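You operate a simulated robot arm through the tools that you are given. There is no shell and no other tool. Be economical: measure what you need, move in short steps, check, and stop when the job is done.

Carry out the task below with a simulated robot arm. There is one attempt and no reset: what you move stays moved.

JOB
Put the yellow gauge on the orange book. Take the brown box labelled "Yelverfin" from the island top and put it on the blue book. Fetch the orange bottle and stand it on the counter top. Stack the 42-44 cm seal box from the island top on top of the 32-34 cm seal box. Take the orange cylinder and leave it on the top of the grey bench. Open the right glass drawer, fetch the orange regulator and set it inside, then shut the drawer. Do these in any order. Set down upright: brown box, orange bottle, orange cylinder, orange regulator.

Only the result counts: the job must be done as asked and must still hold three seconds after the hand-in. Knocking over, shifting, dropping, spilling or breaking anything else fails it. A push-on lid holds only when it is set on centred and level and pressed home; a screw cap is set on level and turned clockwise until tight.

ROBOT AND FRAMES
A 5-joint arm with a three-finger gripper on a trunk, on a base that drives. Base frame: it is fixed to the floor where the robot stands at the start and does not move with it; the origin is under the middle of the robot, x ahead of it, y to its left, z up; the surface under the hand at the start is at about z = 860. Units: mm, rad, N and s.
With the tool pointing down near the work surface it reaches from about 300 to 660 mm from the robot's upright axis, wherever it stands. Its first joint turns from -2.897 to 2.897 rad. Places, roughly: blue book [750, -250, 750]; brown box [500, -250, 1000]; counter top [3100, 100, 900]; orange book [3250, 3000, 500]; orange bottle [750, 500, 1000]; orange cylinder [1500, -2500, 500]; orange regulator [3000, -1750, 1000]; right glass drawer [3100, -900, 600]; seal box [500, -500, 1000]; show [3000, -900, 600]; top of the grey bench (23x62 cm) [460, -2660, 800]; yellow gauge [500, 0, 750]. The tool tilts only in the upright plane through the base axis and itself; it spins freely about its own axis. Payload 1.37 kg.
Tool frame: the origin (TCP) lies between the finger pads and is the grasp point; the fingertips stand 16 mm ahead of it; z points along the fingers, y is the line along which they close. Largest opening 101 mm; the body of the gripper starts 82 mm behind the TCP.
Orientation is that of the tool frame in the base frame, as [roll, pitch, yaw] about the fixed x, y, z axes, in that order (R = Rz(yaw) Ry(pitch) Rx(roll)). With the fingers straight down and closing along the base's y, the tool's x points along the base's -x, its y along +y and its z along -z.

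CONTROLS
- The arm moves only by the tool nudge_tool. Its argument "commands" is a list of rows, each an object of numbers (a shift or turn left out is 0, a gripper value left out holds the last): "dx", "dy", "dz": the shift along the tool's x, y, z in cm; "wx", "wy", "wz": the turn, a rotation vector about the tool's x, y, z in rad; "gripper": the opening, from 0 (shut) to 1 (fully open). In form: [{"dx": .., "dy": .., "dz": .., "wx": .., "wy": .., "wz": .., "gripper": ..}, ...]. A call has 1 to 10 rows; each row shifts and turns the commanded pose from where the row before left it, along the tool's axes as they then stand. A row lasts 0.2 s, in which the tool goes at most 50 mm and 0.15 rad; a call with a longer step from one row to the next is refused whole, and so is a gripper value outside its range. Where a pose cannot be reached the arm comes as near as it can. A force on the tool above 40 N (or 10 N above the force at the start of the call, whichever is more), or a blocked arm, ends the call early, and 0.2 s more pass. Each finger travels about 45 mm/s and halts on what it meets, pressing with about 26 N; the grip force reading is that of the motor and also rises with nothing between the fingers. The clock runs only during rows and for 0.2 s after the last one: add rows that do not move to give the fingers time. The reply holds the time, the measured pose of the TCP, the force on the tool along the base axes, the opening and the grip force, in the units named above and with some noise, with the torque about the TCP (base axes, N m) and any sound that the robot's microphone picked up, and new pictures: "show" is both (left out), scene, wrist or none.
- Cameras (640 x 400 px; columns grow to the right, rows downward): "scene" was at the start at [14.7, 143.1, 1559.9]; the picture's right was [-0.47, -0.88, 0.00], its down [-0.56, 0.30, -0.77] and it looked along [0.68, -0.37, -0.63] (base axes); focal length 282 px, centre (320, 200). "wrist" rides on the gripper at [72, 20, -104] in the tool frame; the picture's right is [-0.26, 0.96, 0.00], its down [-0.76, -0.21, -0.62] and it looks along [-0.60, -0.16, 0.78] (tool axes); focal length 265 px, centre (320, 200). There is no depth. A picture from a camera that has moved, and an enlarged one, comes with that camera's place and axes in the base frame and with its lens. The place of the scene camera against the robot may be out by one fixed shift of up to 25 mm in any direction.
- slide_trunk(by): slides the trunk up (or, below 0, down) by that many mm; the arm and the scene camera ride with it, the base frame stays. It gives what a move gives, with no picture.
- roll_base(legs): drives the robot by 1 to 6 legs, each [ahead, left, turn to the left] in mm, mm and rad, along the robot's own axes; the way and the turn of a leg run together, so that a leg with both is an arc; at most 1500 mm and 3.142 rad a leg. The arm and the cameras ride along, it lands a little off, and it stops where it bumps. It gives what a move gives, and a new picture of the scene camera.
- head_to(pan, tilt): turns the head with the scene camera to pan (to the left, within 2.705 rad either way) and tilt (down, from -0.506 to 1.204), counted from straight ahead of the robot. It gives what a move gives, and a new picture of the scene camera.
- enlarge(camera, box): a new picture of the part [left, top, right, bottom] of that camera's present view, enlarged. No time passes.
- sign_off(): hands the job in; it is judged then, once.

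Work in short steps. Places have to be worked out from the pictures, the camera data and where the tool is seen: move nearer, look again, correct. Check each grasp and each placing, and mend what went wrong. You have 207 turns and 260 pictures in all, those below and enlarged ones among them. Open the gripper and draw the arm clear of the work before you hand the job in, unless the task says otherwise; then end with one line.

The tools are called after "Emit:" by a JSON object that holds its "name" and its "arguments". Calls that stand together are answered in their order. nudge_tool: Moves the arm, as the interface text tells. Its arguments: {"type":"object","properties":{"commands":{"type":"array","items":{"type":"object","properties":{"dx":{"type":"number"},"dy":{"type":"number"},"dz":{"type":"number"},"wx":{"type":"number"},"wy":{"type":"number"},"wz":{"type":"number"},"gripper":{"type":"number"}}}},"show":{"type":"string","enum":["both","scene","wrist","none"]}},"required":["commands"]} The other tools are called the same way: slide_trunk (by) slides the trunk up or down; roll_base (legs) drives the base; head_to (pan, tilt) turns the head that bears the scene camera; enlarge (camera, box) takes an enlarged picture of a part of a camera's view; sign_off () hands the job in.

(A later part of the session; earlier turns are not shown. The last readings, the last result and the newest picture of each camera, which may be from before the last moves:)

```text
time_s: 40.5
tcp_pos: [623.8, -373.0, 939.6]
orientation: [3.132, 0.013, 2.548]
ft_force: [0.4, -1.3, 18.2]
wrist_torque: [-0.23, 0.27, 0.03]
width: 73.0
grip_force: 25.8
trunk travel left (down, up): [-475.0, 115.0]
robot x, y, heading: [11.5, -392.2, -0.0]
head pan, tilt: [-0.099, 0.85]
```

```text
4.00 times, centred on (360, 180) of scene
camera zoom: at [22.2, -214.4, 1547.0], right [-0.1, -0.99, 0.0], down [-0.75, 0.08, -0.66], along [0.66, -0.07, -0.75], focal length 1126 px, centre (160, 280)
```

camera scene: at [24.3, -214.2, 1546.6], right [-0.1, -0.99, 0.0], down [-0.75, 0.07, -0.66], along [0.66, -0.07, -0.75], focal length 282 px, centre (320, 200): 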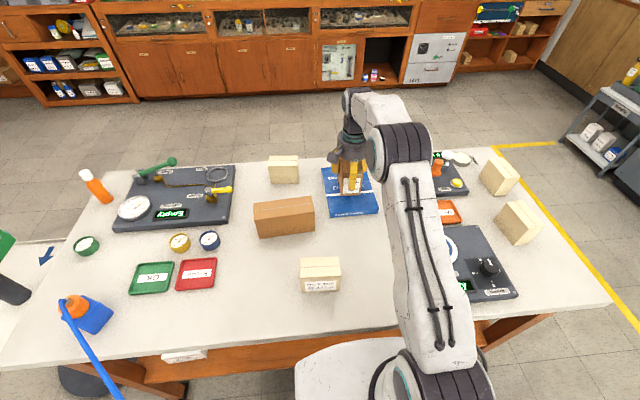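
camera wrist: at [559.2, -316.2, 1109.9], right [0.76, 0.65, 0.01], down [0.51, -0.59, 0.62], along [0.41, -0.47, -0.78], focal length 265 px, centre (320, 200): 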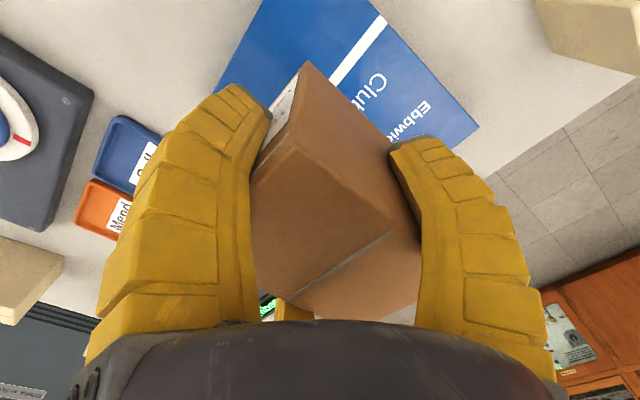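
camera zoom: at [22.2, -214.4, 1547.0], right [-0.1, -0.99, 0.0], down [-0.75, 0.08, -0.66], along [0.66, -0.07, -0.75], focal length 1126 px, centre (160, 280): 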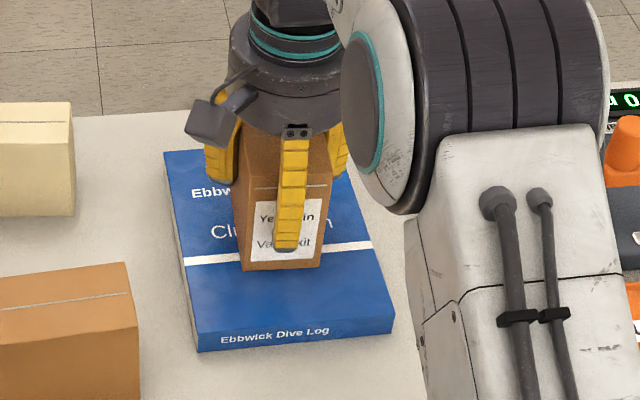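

The box is seated on the book (18 N). I relieve, open and rise.

Emit:
{"name": "nudge_tool", "arguments": {"commands": [{"dz": -0.3}, {"gripper": 1.0}, {}, {}, {}, {"dz": -2}, {"dz": -4.5}, {"dz": -4.5}, {"dz": -4.5}, {}]}}

```text
time_s: 42.7
tcp_pos: [618.1, -371.5, 1093.3]
orientation: [3.138, 0.004, 2.552]
ft_force: [0.4, -0.3, 0.6]
wrist_torque: [-0.04, 0.02, -0.01]
width: 100.6
grip_force: 0.0
out of reach, approached as far as the arm can: row 9
trunk travel left (down, up): [-475.0, 115.0]
robot x, y, heading: [3.4, -393.1, 0.001]
head pan, tilt: [-0.099, 0.85]
camera scene: at [24.3, -214.2, 1546.6], right [-0.1, -0.99, 0.0], down [-0.75, 0.07, -0.66], along [0.66, -0.07, -0.75], focal length 282 px, centre (320, 200)
camera wrist: at [569.3, -313.8, 1197.0], right [0.76, 0.65, 0.01], down [0.51, -0.59, 0.62], along [0.41, -0.47, -0.78], focal length 265 px, centre (320, 200)
```

scene: 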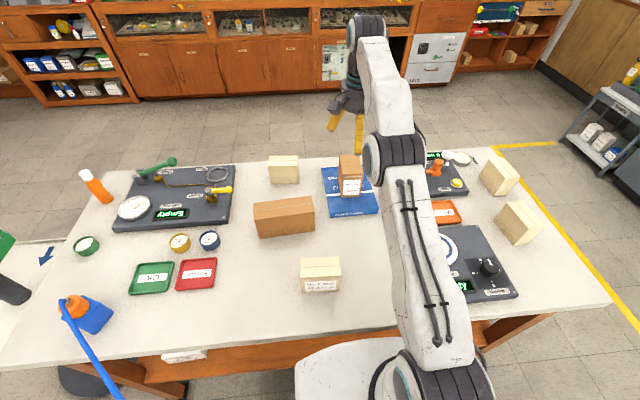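
wrist: 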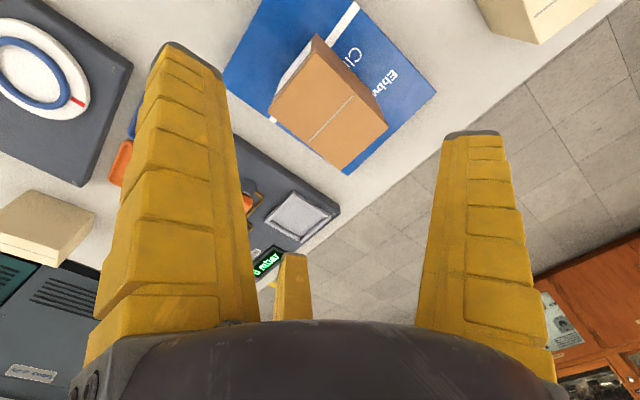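

Brown box done. The bottle and gauge are best reached from the far side of the island, from where the hidden labels can also be read. I retract the arm for travel.

Emit:
{"name": "nudge_tool", "arguments": {"commands": [{"dx": 3.83, "dy": -2.58}, {"dx": 3.83, "dy": -2.58}, {"dx": 3.83, "dy": -2.58, "dz": -1}, {"dx": 3.83, "dy": -2.58, "dz": -1}, {"dx": 3.73, "dy": -2.48, "dz": -1.8}, {"dx": 3.73, "dy": -2.48, "dz": -1.8}, {"dx": 3.73, "dy": -2.48, "dz": -1.8}, {"dz": -4}, {}], "show": "none"}}

Emit:
{"name": "roll_base", "arguments": {"legs": [[0, -980, 0], [1250, 0, 0], [0, 0, 1.57]]}}

Emit:
{"name": "head_to", "arguments": {"pan": 0.7, "tilt": 0.5}}

```text
time_s: 44.7
tcp_pos: [296.0, -370.4, 1207.7]
orientation: [3.136, 0.008, 2.549]
ft_force: [0.1, -0.5, -0.3]
wrist_torque: [0.0, 0.03, -0.02]
width: 100.6
grip_force: 0.1
trunk travel left (down, up): [-475.0, 115.0]
robot x, y, heading: [9.4, -389.0, -0.0]
head pan, tilt: [-0.099, 0.85]
```

```text
time_s: 47.2
tcp_pos: [291.0, -693.3, 1207.4]
orientation: [3.136, 0.007, 2.584]
ft_force: [-1.2, -0.6, 0.6]
wrist_torque: [-0.03, -0.02, 0.01]
width: 100.9
grip_force: 0.0
trunk travel left (down, up): [-475.0, 115.0]
robot x, y, heading: [4.1, -721.6, 0.035]
head pan, tilt: [-0.099, 0.85]
stopped in leg 1: the robot was blocked; the commanded pose is now the measured one
camera scene: at [11.1, -544.3, 1546.5], right [-0.06, -1.0, 0.0], down [-0.75, 0.05, -0.66], along [0.66, -0.04, -0.75], focal length 282 px, centre (320, 200)
```

scene: 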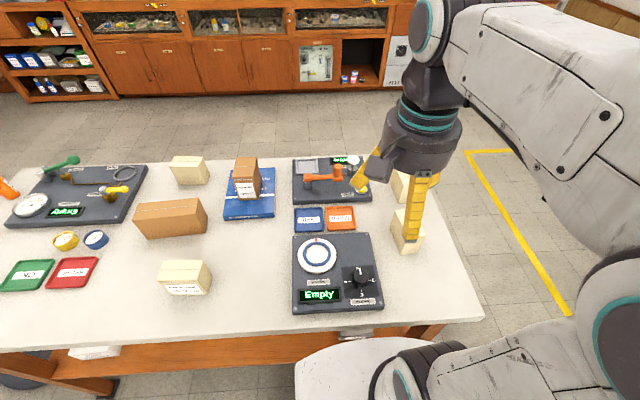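

```text
time_s: 48.3
tcp_pos: [289.9, -692.3, 1207.9]
orientation: [3.139, 0.006, 2.587]
ft_force: [-0.7, 0.4, 0.1]
wrist_torque: [-0.03, -0.02, -0.02]
width: 100.3
grip_force: 0.1
trunk travel left (down, up): [-475.0, 115.0]
robot x, y, heading: [0.4, -720.4, 0.033]
head pan, tilt: [0.7, 0.499]
camera scene: at [1.5, -479.4, 1576.6], right [0.67, -0.74, 0.0], down [-0.36, -0.32, -0.88], along [0.65, 0.59, -0.48], focal length 282 px, centre (320, 200)
```

scene: 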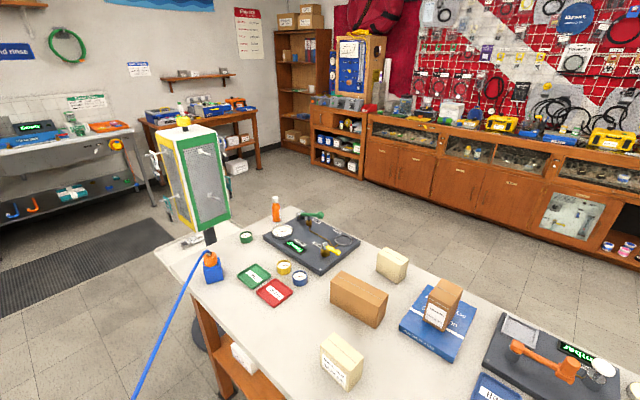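

Something blocked the base on its right. I look there.

Emit:
{"name": "head_to", "arguments": {"pan": -1.5, "tilt": 0.8}}

```text
time_s: 50.4
tcp_pos: [291.1, -691.9, 1206.6]
orientation: [3.137, 0.005, 2.584]
ft_force: [-0.5, 0.3, 0.3]
wrist_torque: [-0.01, -0.02, -0.03]
width: 100.4
grip_force: 0.1
trunk travel left (down, up): [-475.0, 115.0]
robot x, y, heading: [5.4, -724.5, 0.036]
head pan, tilt: [-1.499, 0.799]
camera scene: at [-57.2, -620.6, 1550.7], right [-0.99, -0.11, 0.0], down [-0.08, 0.71, -0.7], along [0.08, -0.69, -0.72], focal length 282 px, centre (320, 200)
```

scene: 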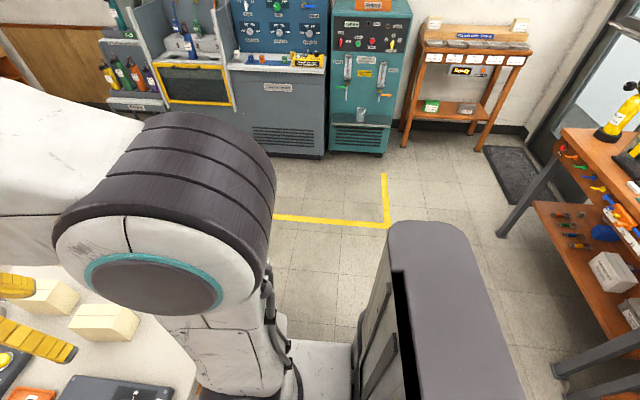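

The base front likely caught the island leg. I back away 200 mm and then go round.

Emit:
{"name": "roll_base", "arguments": {"legs": [[-200, 0, 0], [0, 0, -0.035], [0, -640, 0], [1450, 0, 0], [0, 0, 1.57]]}}

Emit:
{"name": "head_to", "arguments": {"pan": 0.75, "tilt": 0.6}}

```text
time_s: 66.1
tcp_pos: [1198.0, -1050.3, 1208.1]
orientation: [3.139, 0.005, -2.122]
ft_force: [-0.8, 0.2, 0.6]
wrist_torque: [0.02, 0.03, 0.0]
width: 100.4
grip_force: 0.0
trunk travel left (down, up): [-475.0, 115.0]
robot x, y, heading: [1230.7, -1343.4, 1.609]
head pan, tilt: [-1.499, 0.799]
camera scene: at [1137.0, -1389.7, 1550.7], right [0.11, -0.99, 0.0], down [-0.71, -0.08, -0.7], along [0.69, 0.08, -0.72], focal length 282 px, centre (320, 200)
```

scene: 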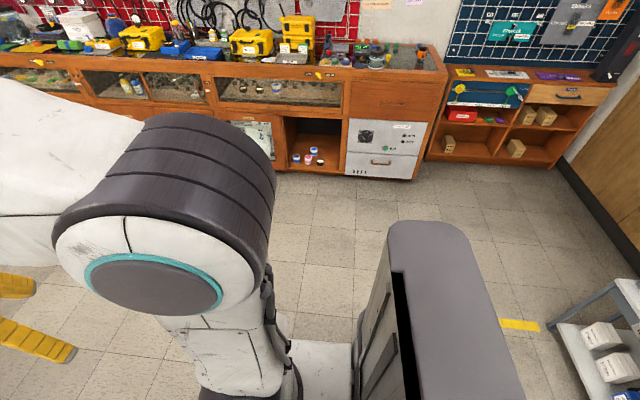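

```text
time_s: 68.2
tcp_pos: [1198.7, -1049.5, 1206.1]
orientation: [3.139, 0.007, -2.124]
ft_force: [0.1, -0.3, 0.5]
wrist_torque: [-0.02, 0.01, 0.02]
width: 100.6
grip_force: 0.1
trunk travel left (down, up): [-475.0, 115.0]
robot x, y, heading: [1225.9, -1340.7, 1.614]
head pan, tilt: [0.75, 0.6]
camera scene: at [994.0, -1336.5, 1567.5], right [0.7, 0.71, 0.0], down [0.4, -0.4, -0.83], along [-0.59, 0.58, -0.56], focal length 282 px, centre (320, 200)
```

scene: 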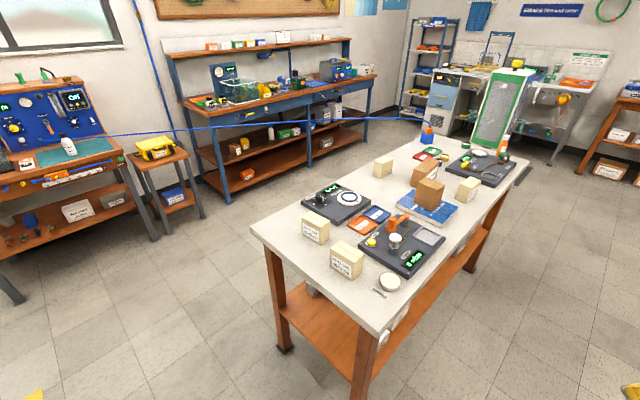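

Labels on the near cream boxes are visible now; I enlarge them, as well as the far-left cream box.

Emit:
{"name": "enlarge", "arguments": {"camera": "scene", "box": [290, 200, 380, 290]}}

Emit:
{"name": "enlarge", "arguments": {"camera": "scene", "box": [400, 130, 530, 230]}}

```text
4.44 times, centred on (335, 245) of scene
camera zoom: at [994.0, -1336.5, 1567.5], right [0.7, 0.71, 0.0], down [0.4, -0.4, -0.83], along [-0.59, 0.58, -0.56], focal length 1251 px, centre (253, 0)
```

zoom: 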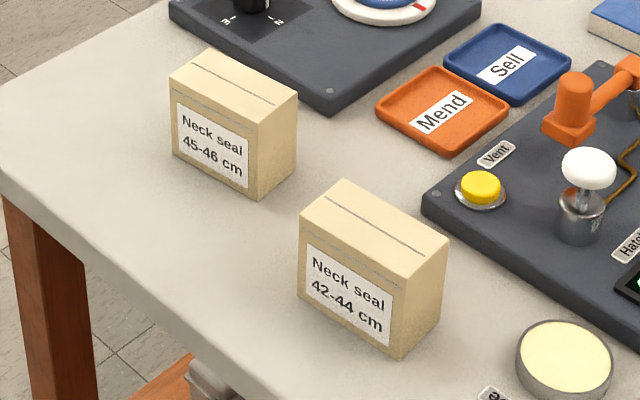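

```text
4.00 times, centred on (465, 180) of scene
camera zoom: at [994.0, -1336.5, 1567.5], right [0.7, 0.71, 0.0], down [0.4, -0.4, -0.83], along [-0.59, 0.58, -0.56], focal length 1126 px, centre (-260, 280)
```

zoom: 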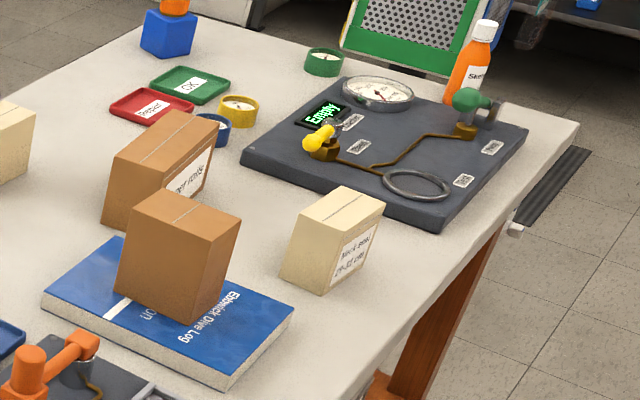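

The 42-44 cm box is the one at about (603,-834), near this corner. I drive to the island's right end to grasp it from there.

Emit:
{"name": "roll_base", "arguments": {"legs": [[0, 0, -0.04], [0, 620, 0]]}}

Emit:
{"name": "head_to", "arguments": {"pan": 0.1, "tilt": 0.9}}

```text
time_s: 72.1
tcp_pos: [582.0, -1049.5, 1206.8]
orientation: [3.136, 0.006, -2.163]
ft_force: [-0.7, 0.2, 0.8]
wrist_torque: [-0.03, -0.02, 0.01]
width: 100.5
grip_force: 0.1
trunk travel left (down, up): [-475.0, 115.0]
robot x, y, heading: [603.8, -1341.2, 1.571]
head pan, tilt: [0.75, 0.6]
camera scene: at [366.1, -1327.9, 1567.4], right [0.73, 0.68, 0.0], down [0.39, -0.41, -0.82], along [-0.56, 0.6, -0.57], focal length 282 px, centre (320, 200)
```

scene: 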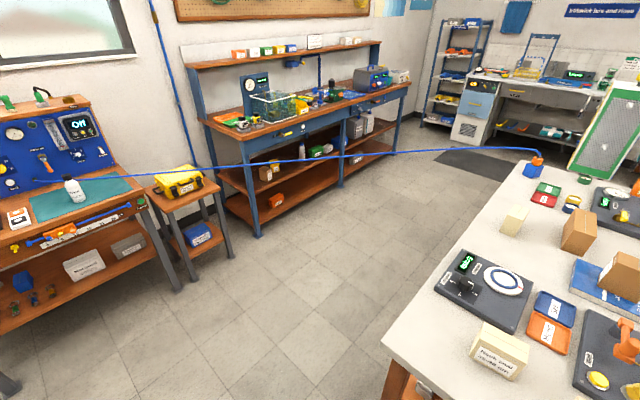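

```text
time_s: 73.1
tcp_pos: [582.5, -1049.1, 1207.2]
orientation: [3.137, 0.005, -2.162]
ft_force: [0.0, 0.0, 0.3]
wrist_torque: [-0.04, 0.01, -0.03]
width: 100.5
grip_force: 0.0
trunk travel left (down, up): [-475.0, 115.0]
robot x, y, heading: [605.1, -1337.0, 1.571]
head pan, tilt: [0.099, 0.901]
camera scene: at [419.2, -1317.3, 1542.8], right [0.99, 0.1, 0.0], down [0.08, -0.78, -0.62], along [-0.06, 0.62, -0.78], focal length 282 px, centre (320, 200)
```

scene: 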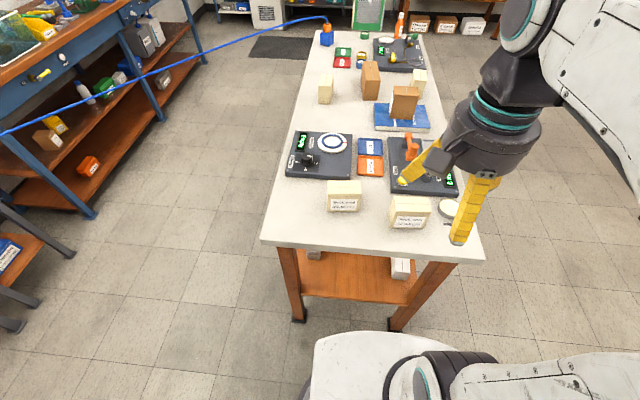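

I rotate the tool back to nominal to view the box squarely with the wrist camera.

Emit:
{"name": "nudge_tool", "arguments": {"commands": [{"wz": -0.148}, {"wz": -0.148}, {"wz": -0.148}, {"wz": -0.148}, {"dz": 3}, {}], "show": "wrist"}}

Emit:
{"name": "enlarge", "arguments": {"camera": "wrist", "box": [240, 80, 440, 280]}}

```text
time_s: 74.5
tcp_pos: [582.7, -1049.2, 1176.5]
orientation: [3.141, 0.007, -1.569]
ft_force: [0.3, 0.7, -1.1]
wrist_torque: [-0.01, 0.0, -0.02]
width: 100.8
grip_force: 0.0
trunk travel left (down, up): [-475.0, 115.0]
robot x, y, heading: [599.1, -1338.5, 1.575]
head pan, tilt: [0.099, 0.901]
camera wrist: at [563.4, -1121.6, 1279.6], right [-0.96, 0.26, 0.0], down [0.21, 0.75, 0.63], along [0.16, 0.6, -0.78], focal length 265 px, centre (320, 200)
```

wrist: 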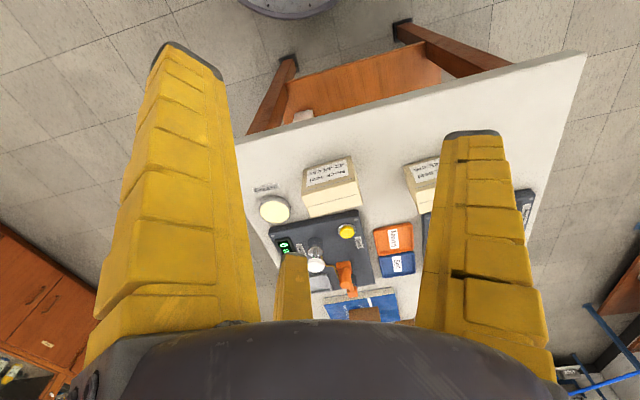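

```text
2.00 times, centred on (340, 180) of wrist
camera zoom: at [563.4, -1121.6, 1279.6], right [-0.96, 0.26, 0.0], down [0.21, 0.75, 0.63], along [0.16, 0.6, -0.78], focal length 531 px, centre (280, 240)
```

zoom: 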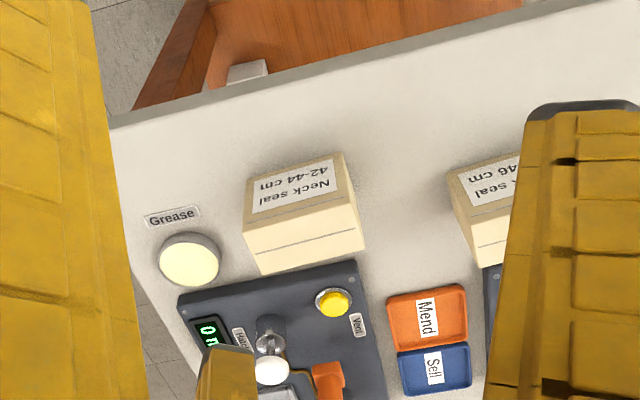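

42-44 box: x 567–659, y -878…-830, top z 940, yaw ≈ +0.05. I'll grip it with the single finger on its far (+y) face and the pair on the near face: move over it and spin the tool by about -1.52.

Emit:
{"name": "nudge_tool", "arguments": {"commands": [{"dx": -4.5, "dy": -0.75}, {"dx": -4.5, "dy": -0.75}, {"dx": -4.5, "dy": -0.75}, {"dx": -4.4, "dy": -0.75}, {"wz": 0.148}, {"wz": 0.148}, {"wz": 0.148}, {"wz": 0.148}, {"wz": 0.148}, {"wz": 0.148}], "show": "none"}}

Emit:
{"name": "nudge_tool", "arguments": {"commands": [{"wz": 0.148}, {"wz": 0.148}, {"wz": 0.148}, {"wz": 0.148}, {"wz": 0.04}, {"dz": 4}, {"dz": 4}, {"dz": 3}, {}], "show": "wrist"}}

```text
time_s: 76.7
tcp_pos: [613.1, -870.4, 1177.0]
orientation: [3.136, 0.006, -2.462]
ft_force: [0.3, 0.1, -1.2]
wrist_torque: [0.0, -0.02, 0.02]
width: 100.4
grip_force: 0.0
trunk travel left (down, up): [-475.0, 115.0]
robot x, y, heading: [604.6, -1336.7, 1.569]
head pan, tilt: [0.099, 0.901]
```

```text
time_s: 78.7
tcp_pos: [612.3, -869.9, 1066.6]
orientation: [3.136, 0.001, -3.091]
ft_force: [-0.1, -0.1, 0.6]
wrist_torque: [0.02, 0.01, -0.02]
width: 100.5
grip_force: 0.0
trunk travel left (down, up): [-475.0, 115.0]
robot x, y, heading: [604.4, -1342.1, 1.578]
head pan, tilt: [0.099, 0.901]
camera wrist: at [539.7, -854.2, 1170.6], right [0.21, 0.98, 0.01], down [0.77, -0.17, 0.62], along [0.61, -0.13, -0.78], focal length 265 px, centre (320, 200)
```

wrist: 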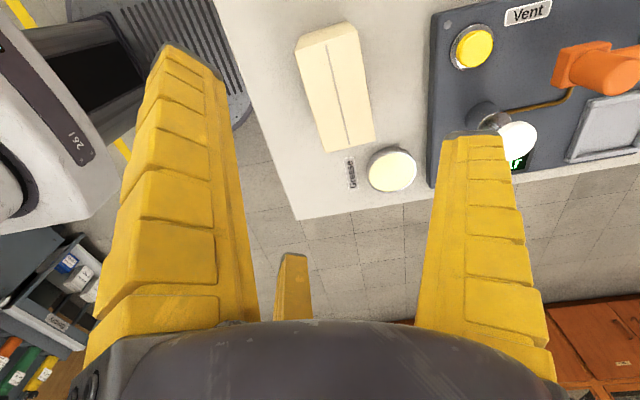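

Alignment is good (box offset 18 mm towards the single finger). I descend to z≈902 and close.

Emit:
{"name": "nudge_tool", "arguments": {"commands": [{"dy": 0.2, "dx": 0.2}, {"dz": 4.5}, {"dz": 4.5}, {"dz": 4.5}, {"dz": 2.9}, {"gripper": 0.6}, {}, {"gripper": 0.35}, {}, {}], "show": "wrist"}}

```text
time_s: 80.9
tcp_pos: [611.6, -868.7, 901.9]
orientation: [3.135, -0.001, -3.092]
ft_force: [-0.3, 0.2, 0.3]
wrist_torque: [0.04, 0.06, -0.03]
width: 71.9
grip_force: 25.9
trunk travel left (down, up): [-475.0, 115.0]
robot x, y, heading: [601.2, -1340.8, 1.57]
head pan, tilt: [0.099, 0.901]
camera wrist: at [539.0, -851.8, 1006.5], right [0.21, 0.98, 0.01], down [0.77, -0.17, 0.62], along [0.61, -0.13, -0.78], focal length 265 px, centre (320, 200)
```

wrist: 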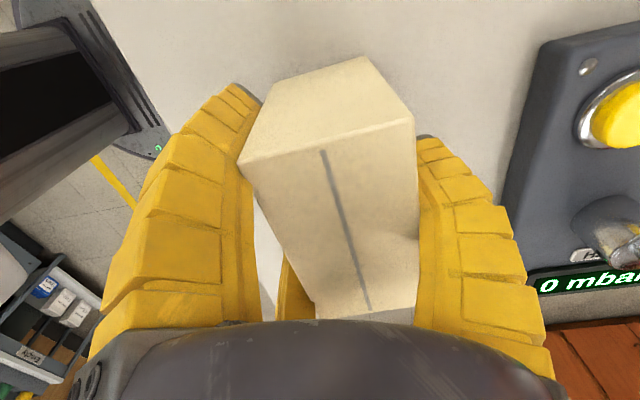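

Firm hold. I lift, retract towards the robot, and check the grip.

Emit:
{"name": "nudge_tool", "arguments": {"commands": [{"dz": -2}, {"dz": -4.5}, {"dz": -4.5}, {"dz": -4.5}, {"dz": -4.5}, {"dz": -4.5}, {"dz": -2.5, "dy": -4}, {"dy": -4.5}, {"dy": -4.5}, {"dy": -3.5}], "show": "wrist"}}

Emit:
{"name": "roll_base", "arguments": {"legs": [[-60, 0, 0], [0, 850, 0], [0, 0, -1.571], [0, 990, 0]]}}

```text
time_s: 83.1
tcp_pos: [620.2, -1032.4, 1171.5]
orientation: [3.135, 0.003, -3.091]
ft_force: [-0.5, -0.2, -1.3]
wrist_torque: [-0.01, 0.0, 0.01]
width: 71.7
grip_force: 26.6
trunk travel left (down, up): [-475.0, 115.0]
robot x, y, heading: [598.9, -1339.8, 1.576]
head pan, tilt: [0.099, 0.901]
camera wrist: at [548.4, -1016.6, 1275.6], right [0.21, 0.98, 0.01], down [0.77, -0.17, 0.62], along [0.61, -0.13, -0.78], focal length 265 px, centre (320, 200)
```

wrist: 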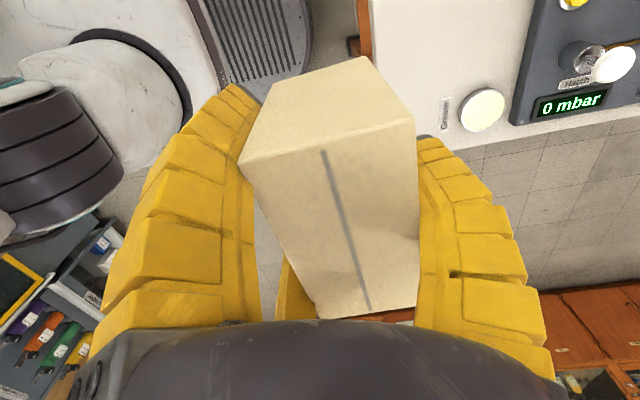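

```text
time_s: 96.7
tcp_pos: [53.5, -422.3, 1171.4]
orientation: [3.135, 0.003, 1.622]
ft_force: [-0.2, 0.7, -0.8]
wrist_torque: [0.0, 0.0, 0.01]
width: 71.5
grip_force: 26.1
trunk travel left (down, up): [-475.0, 115.0]
robot x, y, heading: [-256.4, -404.7, 0.001]
head pan, tilt: [0.099, 0.901]
camera scene: at [-241.6, -212.6, 1542.7], right [0.1, -0.99, 0.0], down [-0.78, -0.08, -0.62], along [0.62, 0.06, -0.78], focal length 282 px, centre (320, 200)
```

scene: 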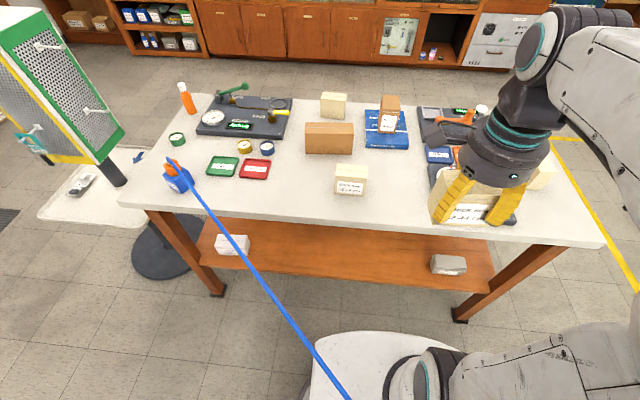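

The box is held fine. A taut blue hose passes on my left, so I go only straight ahead, away from it.

Emit:
{"name": "roll_base", "arguments": {"legs": [[245, 0, 0]]}}

```text
time_s: 98.5
tcp_pos: [293.8, -420.5, 1171.9]
orientation: [3.135, 0.0, 1.623]
ft_force: [0.6, 0.3, -1.2]
wrist_torque: [0.0, 0.04, 0.02]
width: 71.5
grip_force: 25.9
trunk travel left (down, up): [-475.0, 115.0]
robot x, y, heading: [-14.8, -399.1, -0.0]
head pan, tilt: [0.099, 0.901]
camera scene: at [-0.1, -212.3, 1542.7], right [0.1, -0.99, 0.0], down [-0.78, -0.08, -0.62], along [0.62, 0.06, -0.78], focal length 282 px, centre (320, 200)
```

scene: 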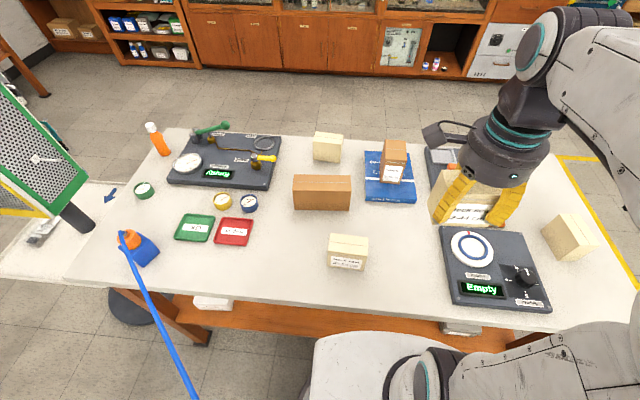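

I move the held box past the 32-34 box so the wrist camera (now looking towards -y) can measure it.

Emit:
{"name": "nudge_tool", "arguments": {"commands": [{"dx": 4.5, "dy": 0.7}, {"dx": 4.5, "dy": 0.7}, {"dx": 4.5, "dy": 0.7}, {"dx": 4.5, "dy": 0.7}, {"dx": 4.5, "dy": 0.7}, {"dx": 4.5, "dy": 0.7}, {"dx": 2.5}, {}]}}

```text
time_s: 100.3
tcp_pos: [320.2, -124.0, 1172.1]
orientation: [3.138, -0.004, 1.625]
ft_force: [0.3, -1.0, -1.7]
wrist_torque: [0.02, 0.02, 0.01]
width: 71.3
grip_force: 25.6
trunk travel left (down, up): [-475.0, 115.0]
robot x, y, heading: [-12.7, -403.2, 0.0]
head pan, tilt: [0.099, 0.901]
camera scene: at [-1.0, -212.2, 1542.7], right [0.1, -0.99, 0.0], down [-0.78, -0.08, -0.62], along [0.62, 0.06, -0.78], focal length 282 px, centre (320, 200)
camera wrist: at [336.5, -49.7, 1275.9], right [0.98, -0.21, 0.0], down [-0.17, -0.77, 0.62], along [-0.13, -0.6, -0.79], focal length 265 px, centre (320, 200)
```

scene: 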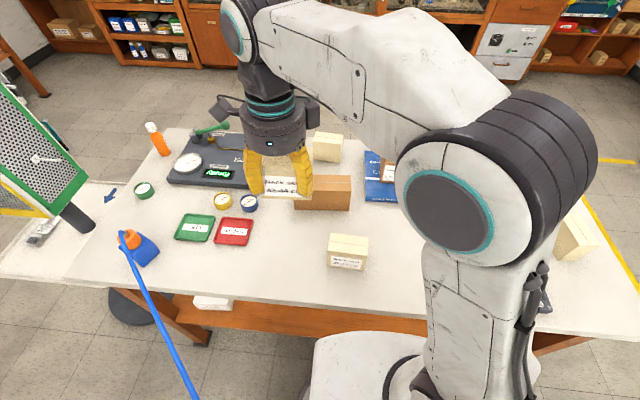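
wrist: 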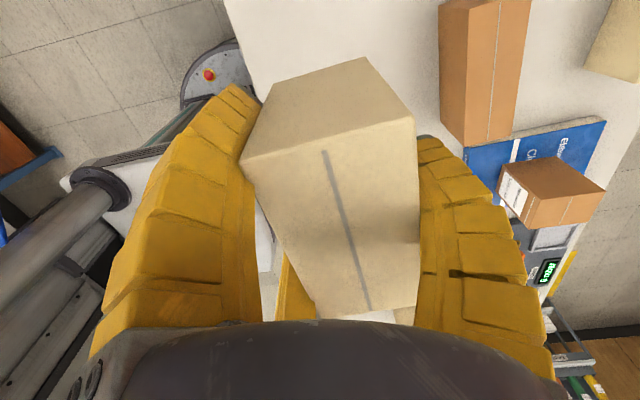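

From earlier wrist views the 32-34 box is centred near (328,-254), top z≈942. I move over it and lower to about 25 mm above.

Emit:
{"name": "nudge_tool", "arguments": {"commands": [{"dx": -4.32, "dy": -0.35}, {"dx": -4.32, "dy": -0.35}, {"dx": -4.32, "dy": -0.35}, {"wz": 0.08}, {"dz": 4.5}, {"dz": 4.5}, {"dz": 4.5}, {"dz": 2.8}, {}], "show": "wrist"}}

Emit:
{"name": "enlarge", "arguments": {"camera": "scene", "box": [280, 170, 440, 290]}}

```text
time_s: 102.3
tcp_pos: [318.1, -253.6, 1007.8]
orientation: [3.137, -0.002, 1.543]
ft_force: [0.5, 0.3, -2.1]
wrist_torque: [0.02, 0.05, -0.01]
width: 71.6
grip_force: 25.8
trunk travel left (down, up): [-475.0, 115.0]
robot x, y, heading: [-15.3, -401.3, 0.003]
head pan, tilt: [0.099, 0.901]
camera wrist: at [339.9, -181.6, 1111.5], right [0.96, -0.29, 0.0], down [-0.23, -0.75, 0.62], along [-0.18, -0.59, -0.79], focal length 265 px, centre (320, 200)
```

wrist: 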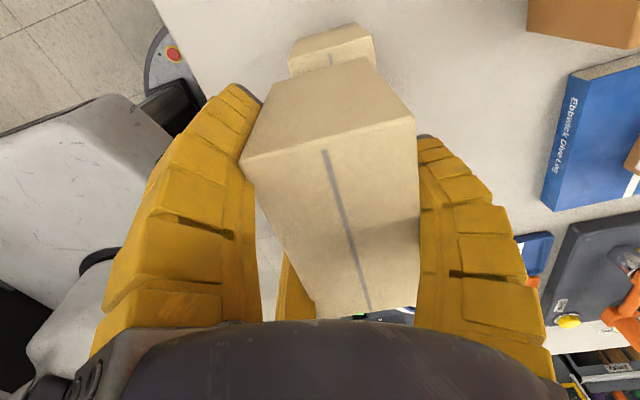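

```text
3.33 times, centred on (360, 230) of scene
camera zoom: at [-1.0, -212.2, 1542.7], right [0.1, -0.99, 0.0], down [-0.78, -0.08, -0.62], along [0.62, 0.06, -0.78], focal length 938 px, centre (187, 100)
```

zoom: 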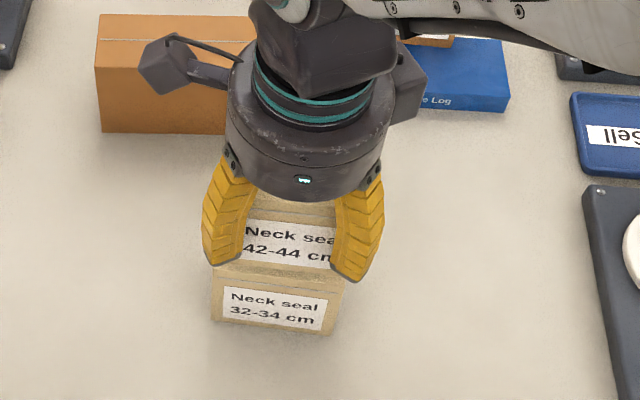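

Offsets: y ends match within 3 mm, x needs +4 mm. I correct and lower onto the lower box until contact.

Emit:
{"name": "nudge_tool", "arguments": {"commands": [{"dy": 0.4}, {"dz": 1.5}, {"dz": 0.3}, {"dz": 0.3}, {"dz": 0.3}, {}], "show": "none"}}

Emit:
{"name": "enlarge", "arguments": {"camera": "scene", "box": [280, 170, 440, 290]}}

```text
time_s: 103.7
tcp_pos: [321.9, -253.9, 984.7]
orientation: [3.134, -0.003, 1.543]
ft_force: [0.6, -0.5, 8.2]
wrist_torque: [-0.43, -0.35, -0.02]
width: 71.6
grip_force: 26.3
trunk travel left (down, up): [-475.0, 115.0]
robot x, y, heading: [-12.5, -404.5, 0.002]
head pan, tilt: [0.099, 0.901]
```

```text
3.33 times, centred on (360, 230) of scene
camera zoom: at [-1.7, -212.4, 1542.9], right [0.1, -0.99, 0.0], down [-0.78, -0.08, -0.62], along [0.62, 0.06, -0.78], focal length 938 px, centre (187, 100)
```

zoom: 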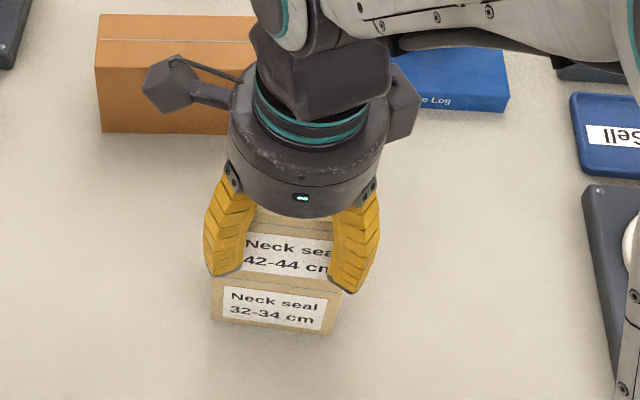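

Contact at 8 N. I release gradually and rise.

Emit:
{"name": "nudge_tool", "arguments": {"commands": [{"gripper": 0.85}, {}, {"gripper": 1.0}, {}, {"dz": -1}, {"dz": -3}, {"dz": -4.5}, {"dz": -4.5}, {"dz": -4.5}, {}], "show": "none"}}

Emit:
{"name": "enlarge", "arguments": {"camera": "scene", "box": [280, 170, 440, 290]}}

```text
time_s: 105.9
tcp_pos: [323.4, -253.8, 1160.0]
orientation: [3.137, -0.002, 1.544]
ft_force: [0.2, 0.0, 0.1]
wrist_torque: [0.02, -0.02, 0.0]
width: 100.7
grip_force: 0.1
trunk travel left (down, up): [-475.0, 115.0]
robot x, y, heading: [-15.7, -405.5, 0.003]
head pan, tilt: [0.099, 0.901]
```

```text
3.33 times, centred on (360, 230) of scene
camera zoom: at [-1.1, -212.2, 1542.7], right [0.1, -0.99, 0.0], down [-0.78, -0.08, -0.62], along [0.62, 0.06, -0.78], focal length 938 px, centre (187, 100)
```

zoom: 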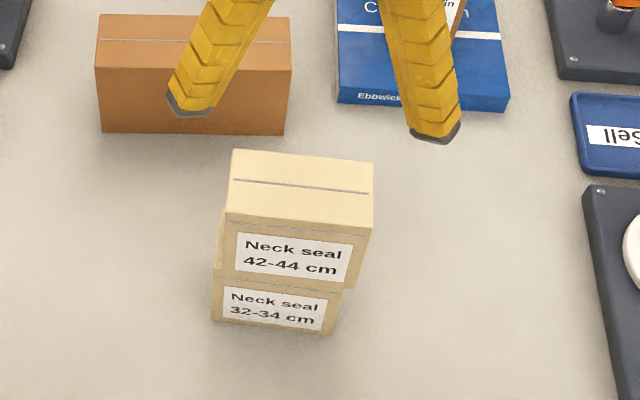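

The stack is good. Next the yellow gauge: I drive 300 mm left and view it with the wrist camera.

Emit:
{"name": "roll_base", "arguments": {"legs": [[0, 300, 0]]}}

Emit:
{"name": "nudge_tool", "arguments": {"commands": [{"wz": -0.148}, {"wz": -0.148}, {"wz": -0.148}, {"wz": -0.148}, {"wz": -0.148}, {"wz": -0.148}, {"wz": -0.148}, {"wz": -0.148}, {"wz": -0.148}, {"wz": -0.148}], "show": "wrist"}}

```text
time_s: 108.0
tcp_pos: [322.5, 43.7, 1158.2]
orientation: [3.136, -0.001, 1.541]
ft_force: [0.3, -0.3, 0.6]
wrist_torque: [-0.02, -0.02, -0.01]
width: 100.5
grip_force: 0.0
trunk travel left (down, up): [-475.0, 115.0]
robot x, y, heading: [-15.5, -105.7, 0.001]
head pan, tilt: [0.099, 0.901]
camera scene: at [-0.8, 86.2, 1542.6], right [0.1, -1.0, 0.0], down [-0.78, -0.08, -0.62], along [0.62, 0.06, -0.78], focal length 282 px, centre (320, 200)
```

scene: 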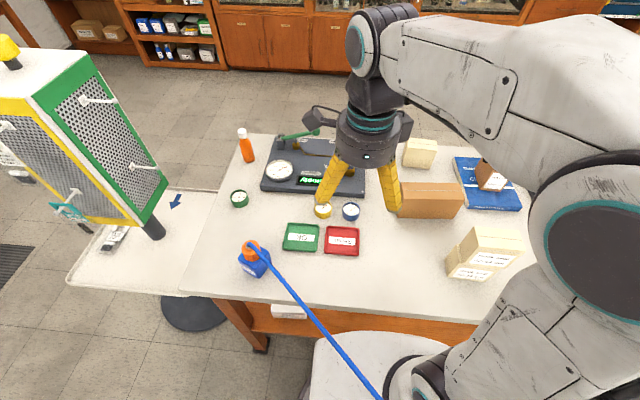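

```text
time_s: 110.2
tcp_pos: [322.8, 42.5, 1159.0]
orientation: [3.14, 0.005, 3.023]
ft_force: [0.4, 0.4, 0.5]
wrist_torque: [-0.01, -0.03, -0.01]
width: 100.8
grip_force: 0.0
trunk travel left (down, up): [-475.0, 115.0]
robot x, y, heading: [-16.8, -104.9, 0.003]
head pan, tilt: [0.099, 0.901]
camera wrist: at [253.7, 72.4, 1263.2], right [0.38, 0.93, 0.0], down [0.72, -0.3, 0.62], along [0.58, -0.23, -0.78], focal length 265 px, centre (320, 200)
```

wrist: 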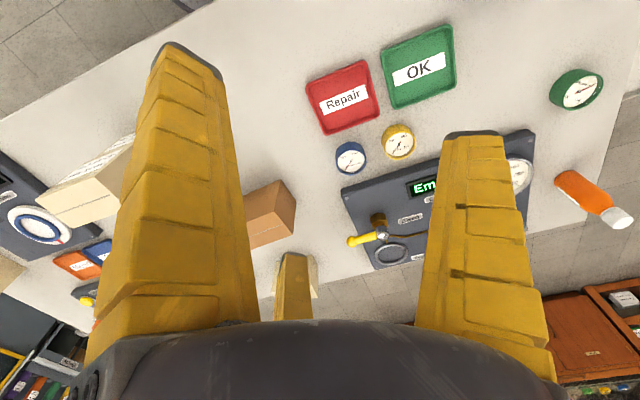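

Emit:
{"name": "enlarge", "arguments": {"camera": "wrist", "box": [300, 60, 460, 200]}}

Emit:
{"name": "enlarge", "arguments": {"camera": "scene", "box": [270, 180, 370, 260]}}

```text
2.86 times, centred on (380, 130) of wrist
camera zoom: at [253.7, 72.4, 1263.2], right [0.38, 0.93, 0.0], down [0.72, -0.3, 0.62], along [0.58, -0.23, -0.78], focal length 758 px, centre (149, 400)
```

zoom: 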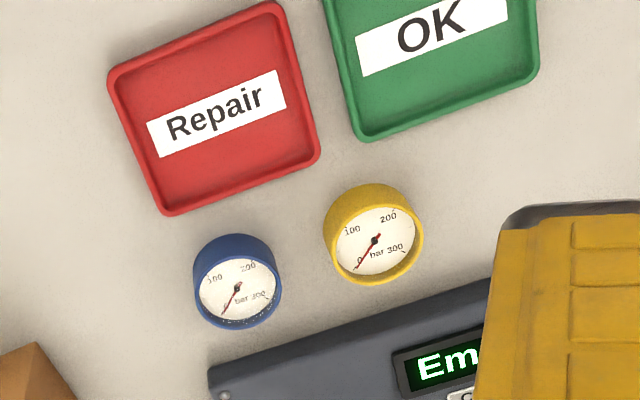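

```text
5.00 times, centred on (320, 220) of scene
camera zoom: at [-0.8, 85.4, 1542.7], right [0.1, -1.0, 0.0], down [-0.78, -0.08, -0.62], along [0.62, 0.06, -0.78], focal length 1407 px, centre (320, 100)
```

zoom: 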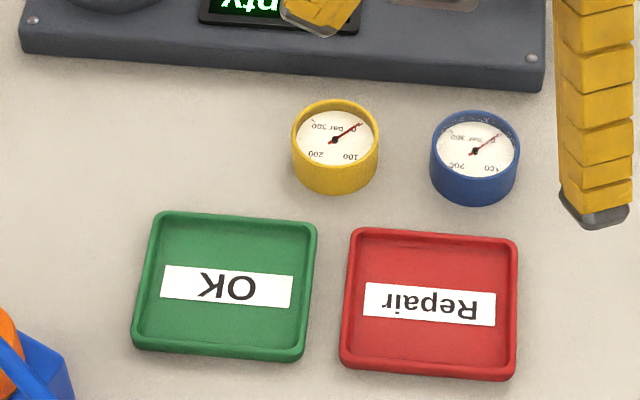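

Gauge: centre (483,118), radius 27, z 860–882; the gaps around it suffice for partly closed fingers. I go above it with the opening narrowed, then look.

Emit:
{"name": "nudge_tool", "arguments": {"commands": [{"wz": -0.118, "gripper": 0.75}, {"dx": -4, "dy": 1.89}, {"dx": -4, "dy": 1.89}, {"dx": -4, "dy": 1.89}, {"dx": -4, "dy": 1.89}, {"dz": 4.4}, {"dz": 4.4}, {"dz": 4.4}, {"dz": 4.4}, {}], "show": "wrist"}}

```text
time_s: 112.3
tcp_pos: [484.8, 116.3, 981.5]
orientation: [3.138, 0.005, 3.137]
ft_force: [-0.2, 0.0, -0.2]
wrist_torque: [0.01, 0.0, 0.02]
width: 78.2
grip_force: 2.1
trunk travel left (down, up): [-475.0, 115.0]
robot x, y, heading: [-16.2, -105.3, 0.003]
head pan, tilt: [0.099, 0.901]
camera wrist: at [412.9, 136.7, 1085.5], right [0.27, 0.96, 0.0], down [0.75, -0.21, 0.62], along [0.6, -0.16, -0.78], focal length 265 px, centre (320, 200)
```

wrist: 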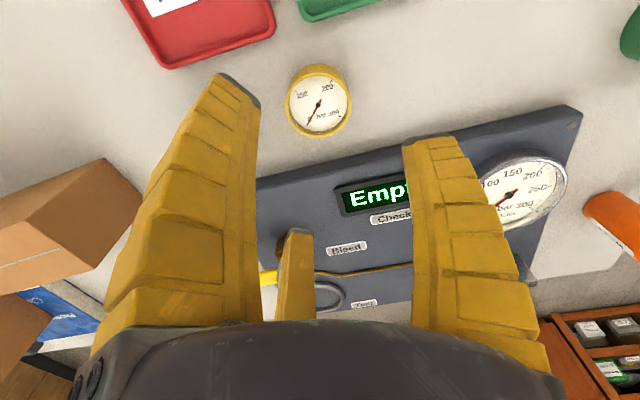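

Small correction (-3,+2.5 mm), then down to about z 879 and close.

Emit:
{"name": "nudge_tool", "arguments": {"commands": [{"dx": 0.3, "dy": 0.25}, {"dz": 4.5}, {"dz": 3.5}, {"dz": 1.5}, {"dz": 0.7}, {"gripper": 0.4}, {}, {}, {}], "show": "wrist"}}

```text
time_s: 114.3
tcp_pos: [480.7, 122.2, 883.0]
orientation: [3.138, 0.005, 3.138]
ft_force: [-1.2, -0.5, 1.1]
wrist_torque: [0.03, 0.02, -0.01]
width: 52.0
grip_force: 8.9
trunk travel left (down, up): [-475.0, 115.0]
robot x, y, heading: [-16.4, -104.9, 0.003]
head pan, tilt: [0.099, 0.901]
camera wrist: at [409.2, 142.1, 986.0], right [0.27, 0.96, 0.0], down [0.75, -0.21, 0.62], along [0.6, -0.16, -0.78], focal length 265 px, centre (320, 200)
```

wrist: 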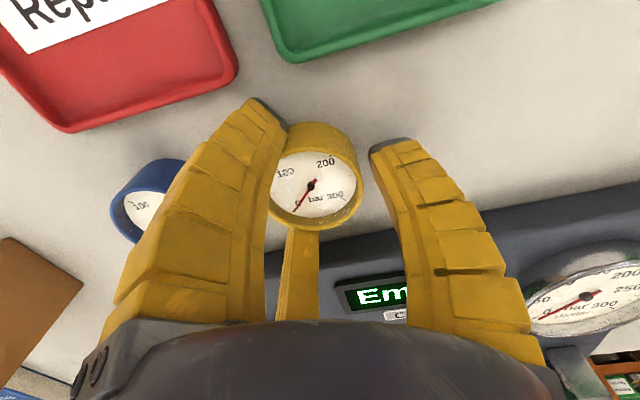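

Fingers are just touching the gauge; I close fully with force.

Emit:
{"name": "nudge_tool", "arguments": {"commands": [{"gripper": 0.2}, {}, {}, {"gripper": 0.1}, {}, {}], "show": "wrist"}}

```text
time_s: 115.8
tcp_pos: [480.7, 121.2, 883.2]
orientation: [3.138, 0.005, 3.137]
ft_force: [-1.3, -0.6, 5.0]
wrist_torque: [0.08, 0.02, 0.03]
width: 49.4
grip_force: 26.0
trunk travel left (down, up): [-475.0, 115.0]
robot x, y, heading: [-13.5, -104.8, 0.002]
head pan, tilt: [0.099, 0.901]
camera wrist: at [408.9, 141.9, 986.5], right [0.27, 0.96, 0.0], down [0.75, -0.21, 0.62], along [0.6, -0.16, -0.78], focal length 265 px, centre (320, 200)
```

wrist: 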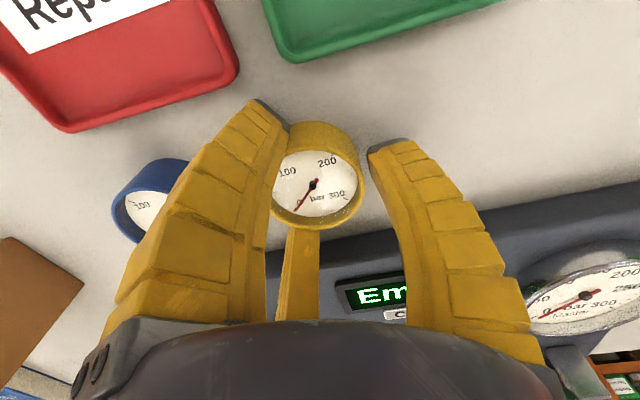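

Gripped at 26 N. I lift, retract and check.

Emit:
{"name": "nudge_tool", "arguments": {"commands": [{"dz": -4.5}, {"dz": -4.5}, {"dz": -4.5}, {"dz": -4.5}, {"dx": 3.1, "dy": -3.7}, {"dx": 3.1, "dy": -3.7}, {"dx": 3.1, "dy": -3.7}, {"dx": 3.1, "dy": -3.7}, {"dx": 3.1, "dy": -3.7}, {"dx": 3.1, "dy": -3.7}], "show": "none"}}

Emit:
{"name": "nudge_tool", "arguments": {"commands": [{"dz": -4.5}, {"dz": -4.5}, {"dz": -4}, {}], "show": "wrist"}}

```text
time_s: 118.0
tcp_pos: [291.6, -102.6, 1060.2]
orientation: [3.141, 0.006, 3.14]
ft_force: [0.2, -0.2, -1.5]
wrist_torque: [-0.01, -0.01, 0.0]
width: 48.9
grip_force: 25.7
trunk travel left (down, up): [-475.0, 115.0]
robot x, y, heading: [-14.5, -104.4, -0.0]
head pan, tilt: [0.099, 0.901]
```

```text
time_s: 119.0
tcp_pos: [291.4, -101.1, 1190.2]
orientation: [3.142, 0.007, 3.138]
ft_force: [-0.7, -0.2, -0.5]
wrist_torque: [0.0, -0.01, 0.03]
width: 48.7
grip_force: 26.1
trunk travel left (down, up): [-475.0, 115.0]
robot x, y, heading: [-19.1, -109.8, 0.002]
head pan, tilt: [0.099, 0.901]
camera wrist: at [220.2, -80.6, 1294.1], right [0.27, 0.96, 0.0], down [0.75, -0.21, 0.62], along [0.6, -0.17, -0.78], focal length 265 px, centre (320, 200)
```

wrist: 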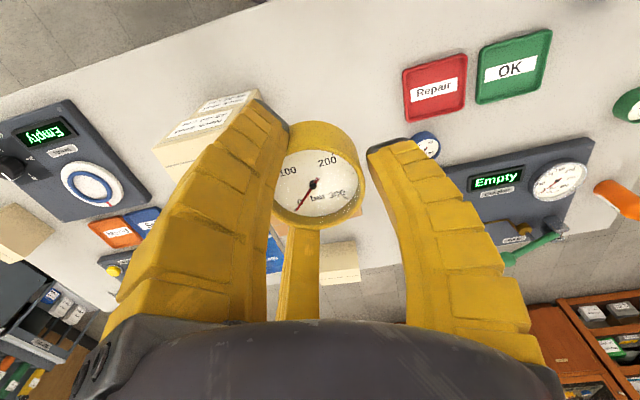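

The gauge is held well. I drive around the island's right end to the far side and look towards the orange book.

Emit:
{"name": "roll_base", "arguments": {"legs": [[-180, 0, 0], [0, -1240, 0], [1450, 0, 0], [0, 0, 0.785], [1480, 0, 0], [300, 0, 0]]}}

Emit:
{"name": "head_to", "arguments": {"pan": 0.4, "tilt": 0.35}}

```text
time_s: 143.6
tcp_pos: [2733.6, 137.0, 1189.1]
orientation: [-3.142, 0.006, -2.384]
ft_force: [-0.1, -0.2, -0.1]
wrist_torque: [0.05, -0.02, 0.0]
width: 44.1
grip_force: 26.0
trunk travel left (down, up): [-475.0, 115.0]
robot x, y, heading: [2508.9, -77.5, 0.766]
head pan, tilt: [0.099, 0.901]
stopped in leg 6: the robot was blocked; the commanded pose is now the measured one
camera scene: at [2395.9, 72.7, 1542.8], right [0.76, -0.65, 0.0], down [-0.51, -0.59, -0.62], along [0.41, 0.47, -0.78], focal length 282 px, centre (320, 200)
```

scene: 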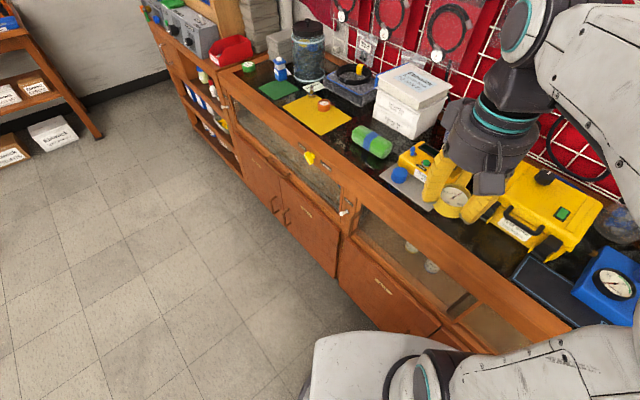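

```text
time_s: 144.6
tcp_pos: [2732.1, 139.3, 1188.9]
orientation: [-3.14, 0.002, -2.383]
ft_force: [0.6, -0.1, 0.4]
wrist_torque: [0.01, -0.01, -0.01]
width: 43.8
grip_force: 25.8
trunk travel left (down, up): [-475.0, 115.0]
robot x, y, heading: [2513.4, -78.4, 0.76]
head pan, tilt: [0.4, 0.351]
camera scene: at [2384.8, 101.9, 1590.2], right [0.92, -0.4, 0.0], down [-0.14, -0.32, -0.94], along [0.38, 0.86, -0.34], focal length 282 px, centre (320, 200)
```

scene: 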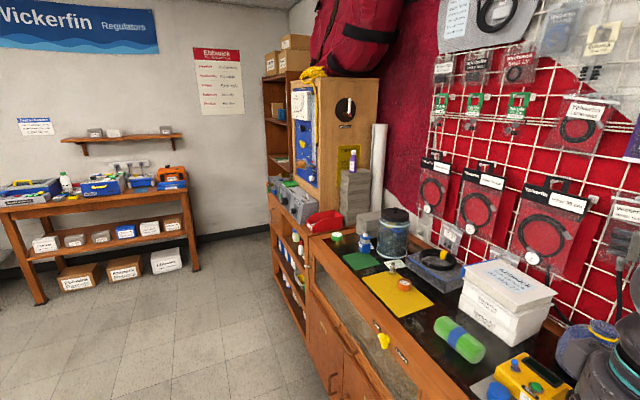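

I touched the counter front (base only) and the grip width changed from 49 to 44, so I check the gauge.

Emit:
{"name": "roll_base", "arguments": {"legs": [[-250, 0, 0]]}}

Emit:
{"name": "nudge_tool", "arguments": {"commands": [{}], "show": "wrist"}}

```text
time_s: 146.4
tcp_pos: [2551.8, -33.9, 1189.7]
orientation: [-3.141, 0.006, -2.386]
ft_force: [0.5, -0.5, -0.2]
wrist_torque: [0.02, 0.0, -0.02]
width: 44.0
grip_force: 25.9
trunk travel left (down, up): [-475.0, 115.0]
robot x, y, heading: [2334.5, -251.8, 0.758]
head pan, tilt: [0.4, 0.351]
camera scene: at [2203.7, -70.3, 1590.3], right [0.92, -0.4, 0.0], down [-0.14, -0.31, -0.94], along [0.38, 0.86, -0.34], focal length 282 px, centre (320, 200)
```

scene: 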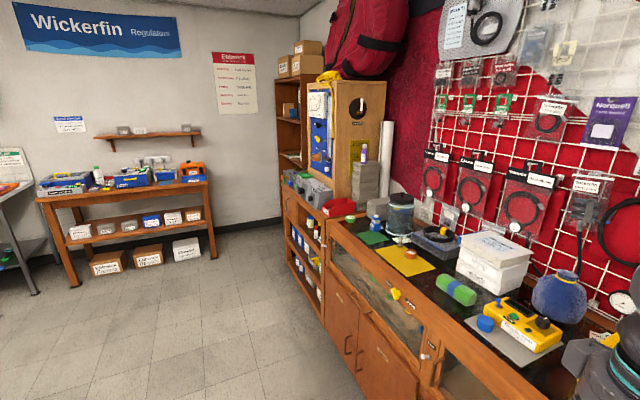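

```text
time_s: 146.8
tcp_pos: [2553.2, -34.6, 1189.9]
orientation: [-3.141, 0.005, -2.387]
ft_force: [-0.5, -0.5, -0.2]
wrist_torque: [-0.04, 0.03, -0.03]
width: 43.8
grip_force: 25.8
trunk travel left (down, up): [-475.0, 115.0]
robot x, y, heading: [2331.7, -242.9, 0.759]
head pan, tilt: [0.4, 0.351]
camera wrist: at [2487.0, -68.3, 1292.9], right [-0.47, 0.88, 0.0], down [0.69, 0.37, 0.62], along [0.55, 0.29, -0.78], focal length 265 px, centre (320, 200)
```

wrist: 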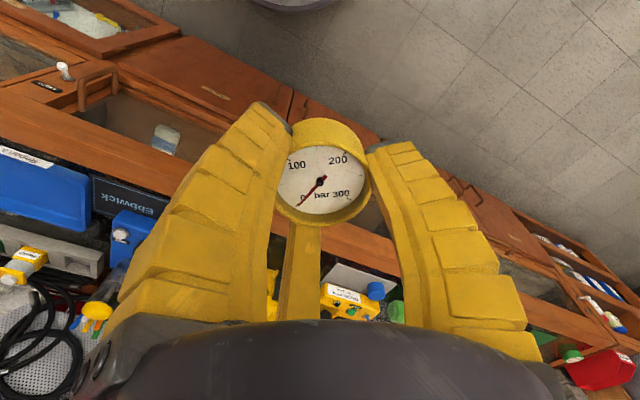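

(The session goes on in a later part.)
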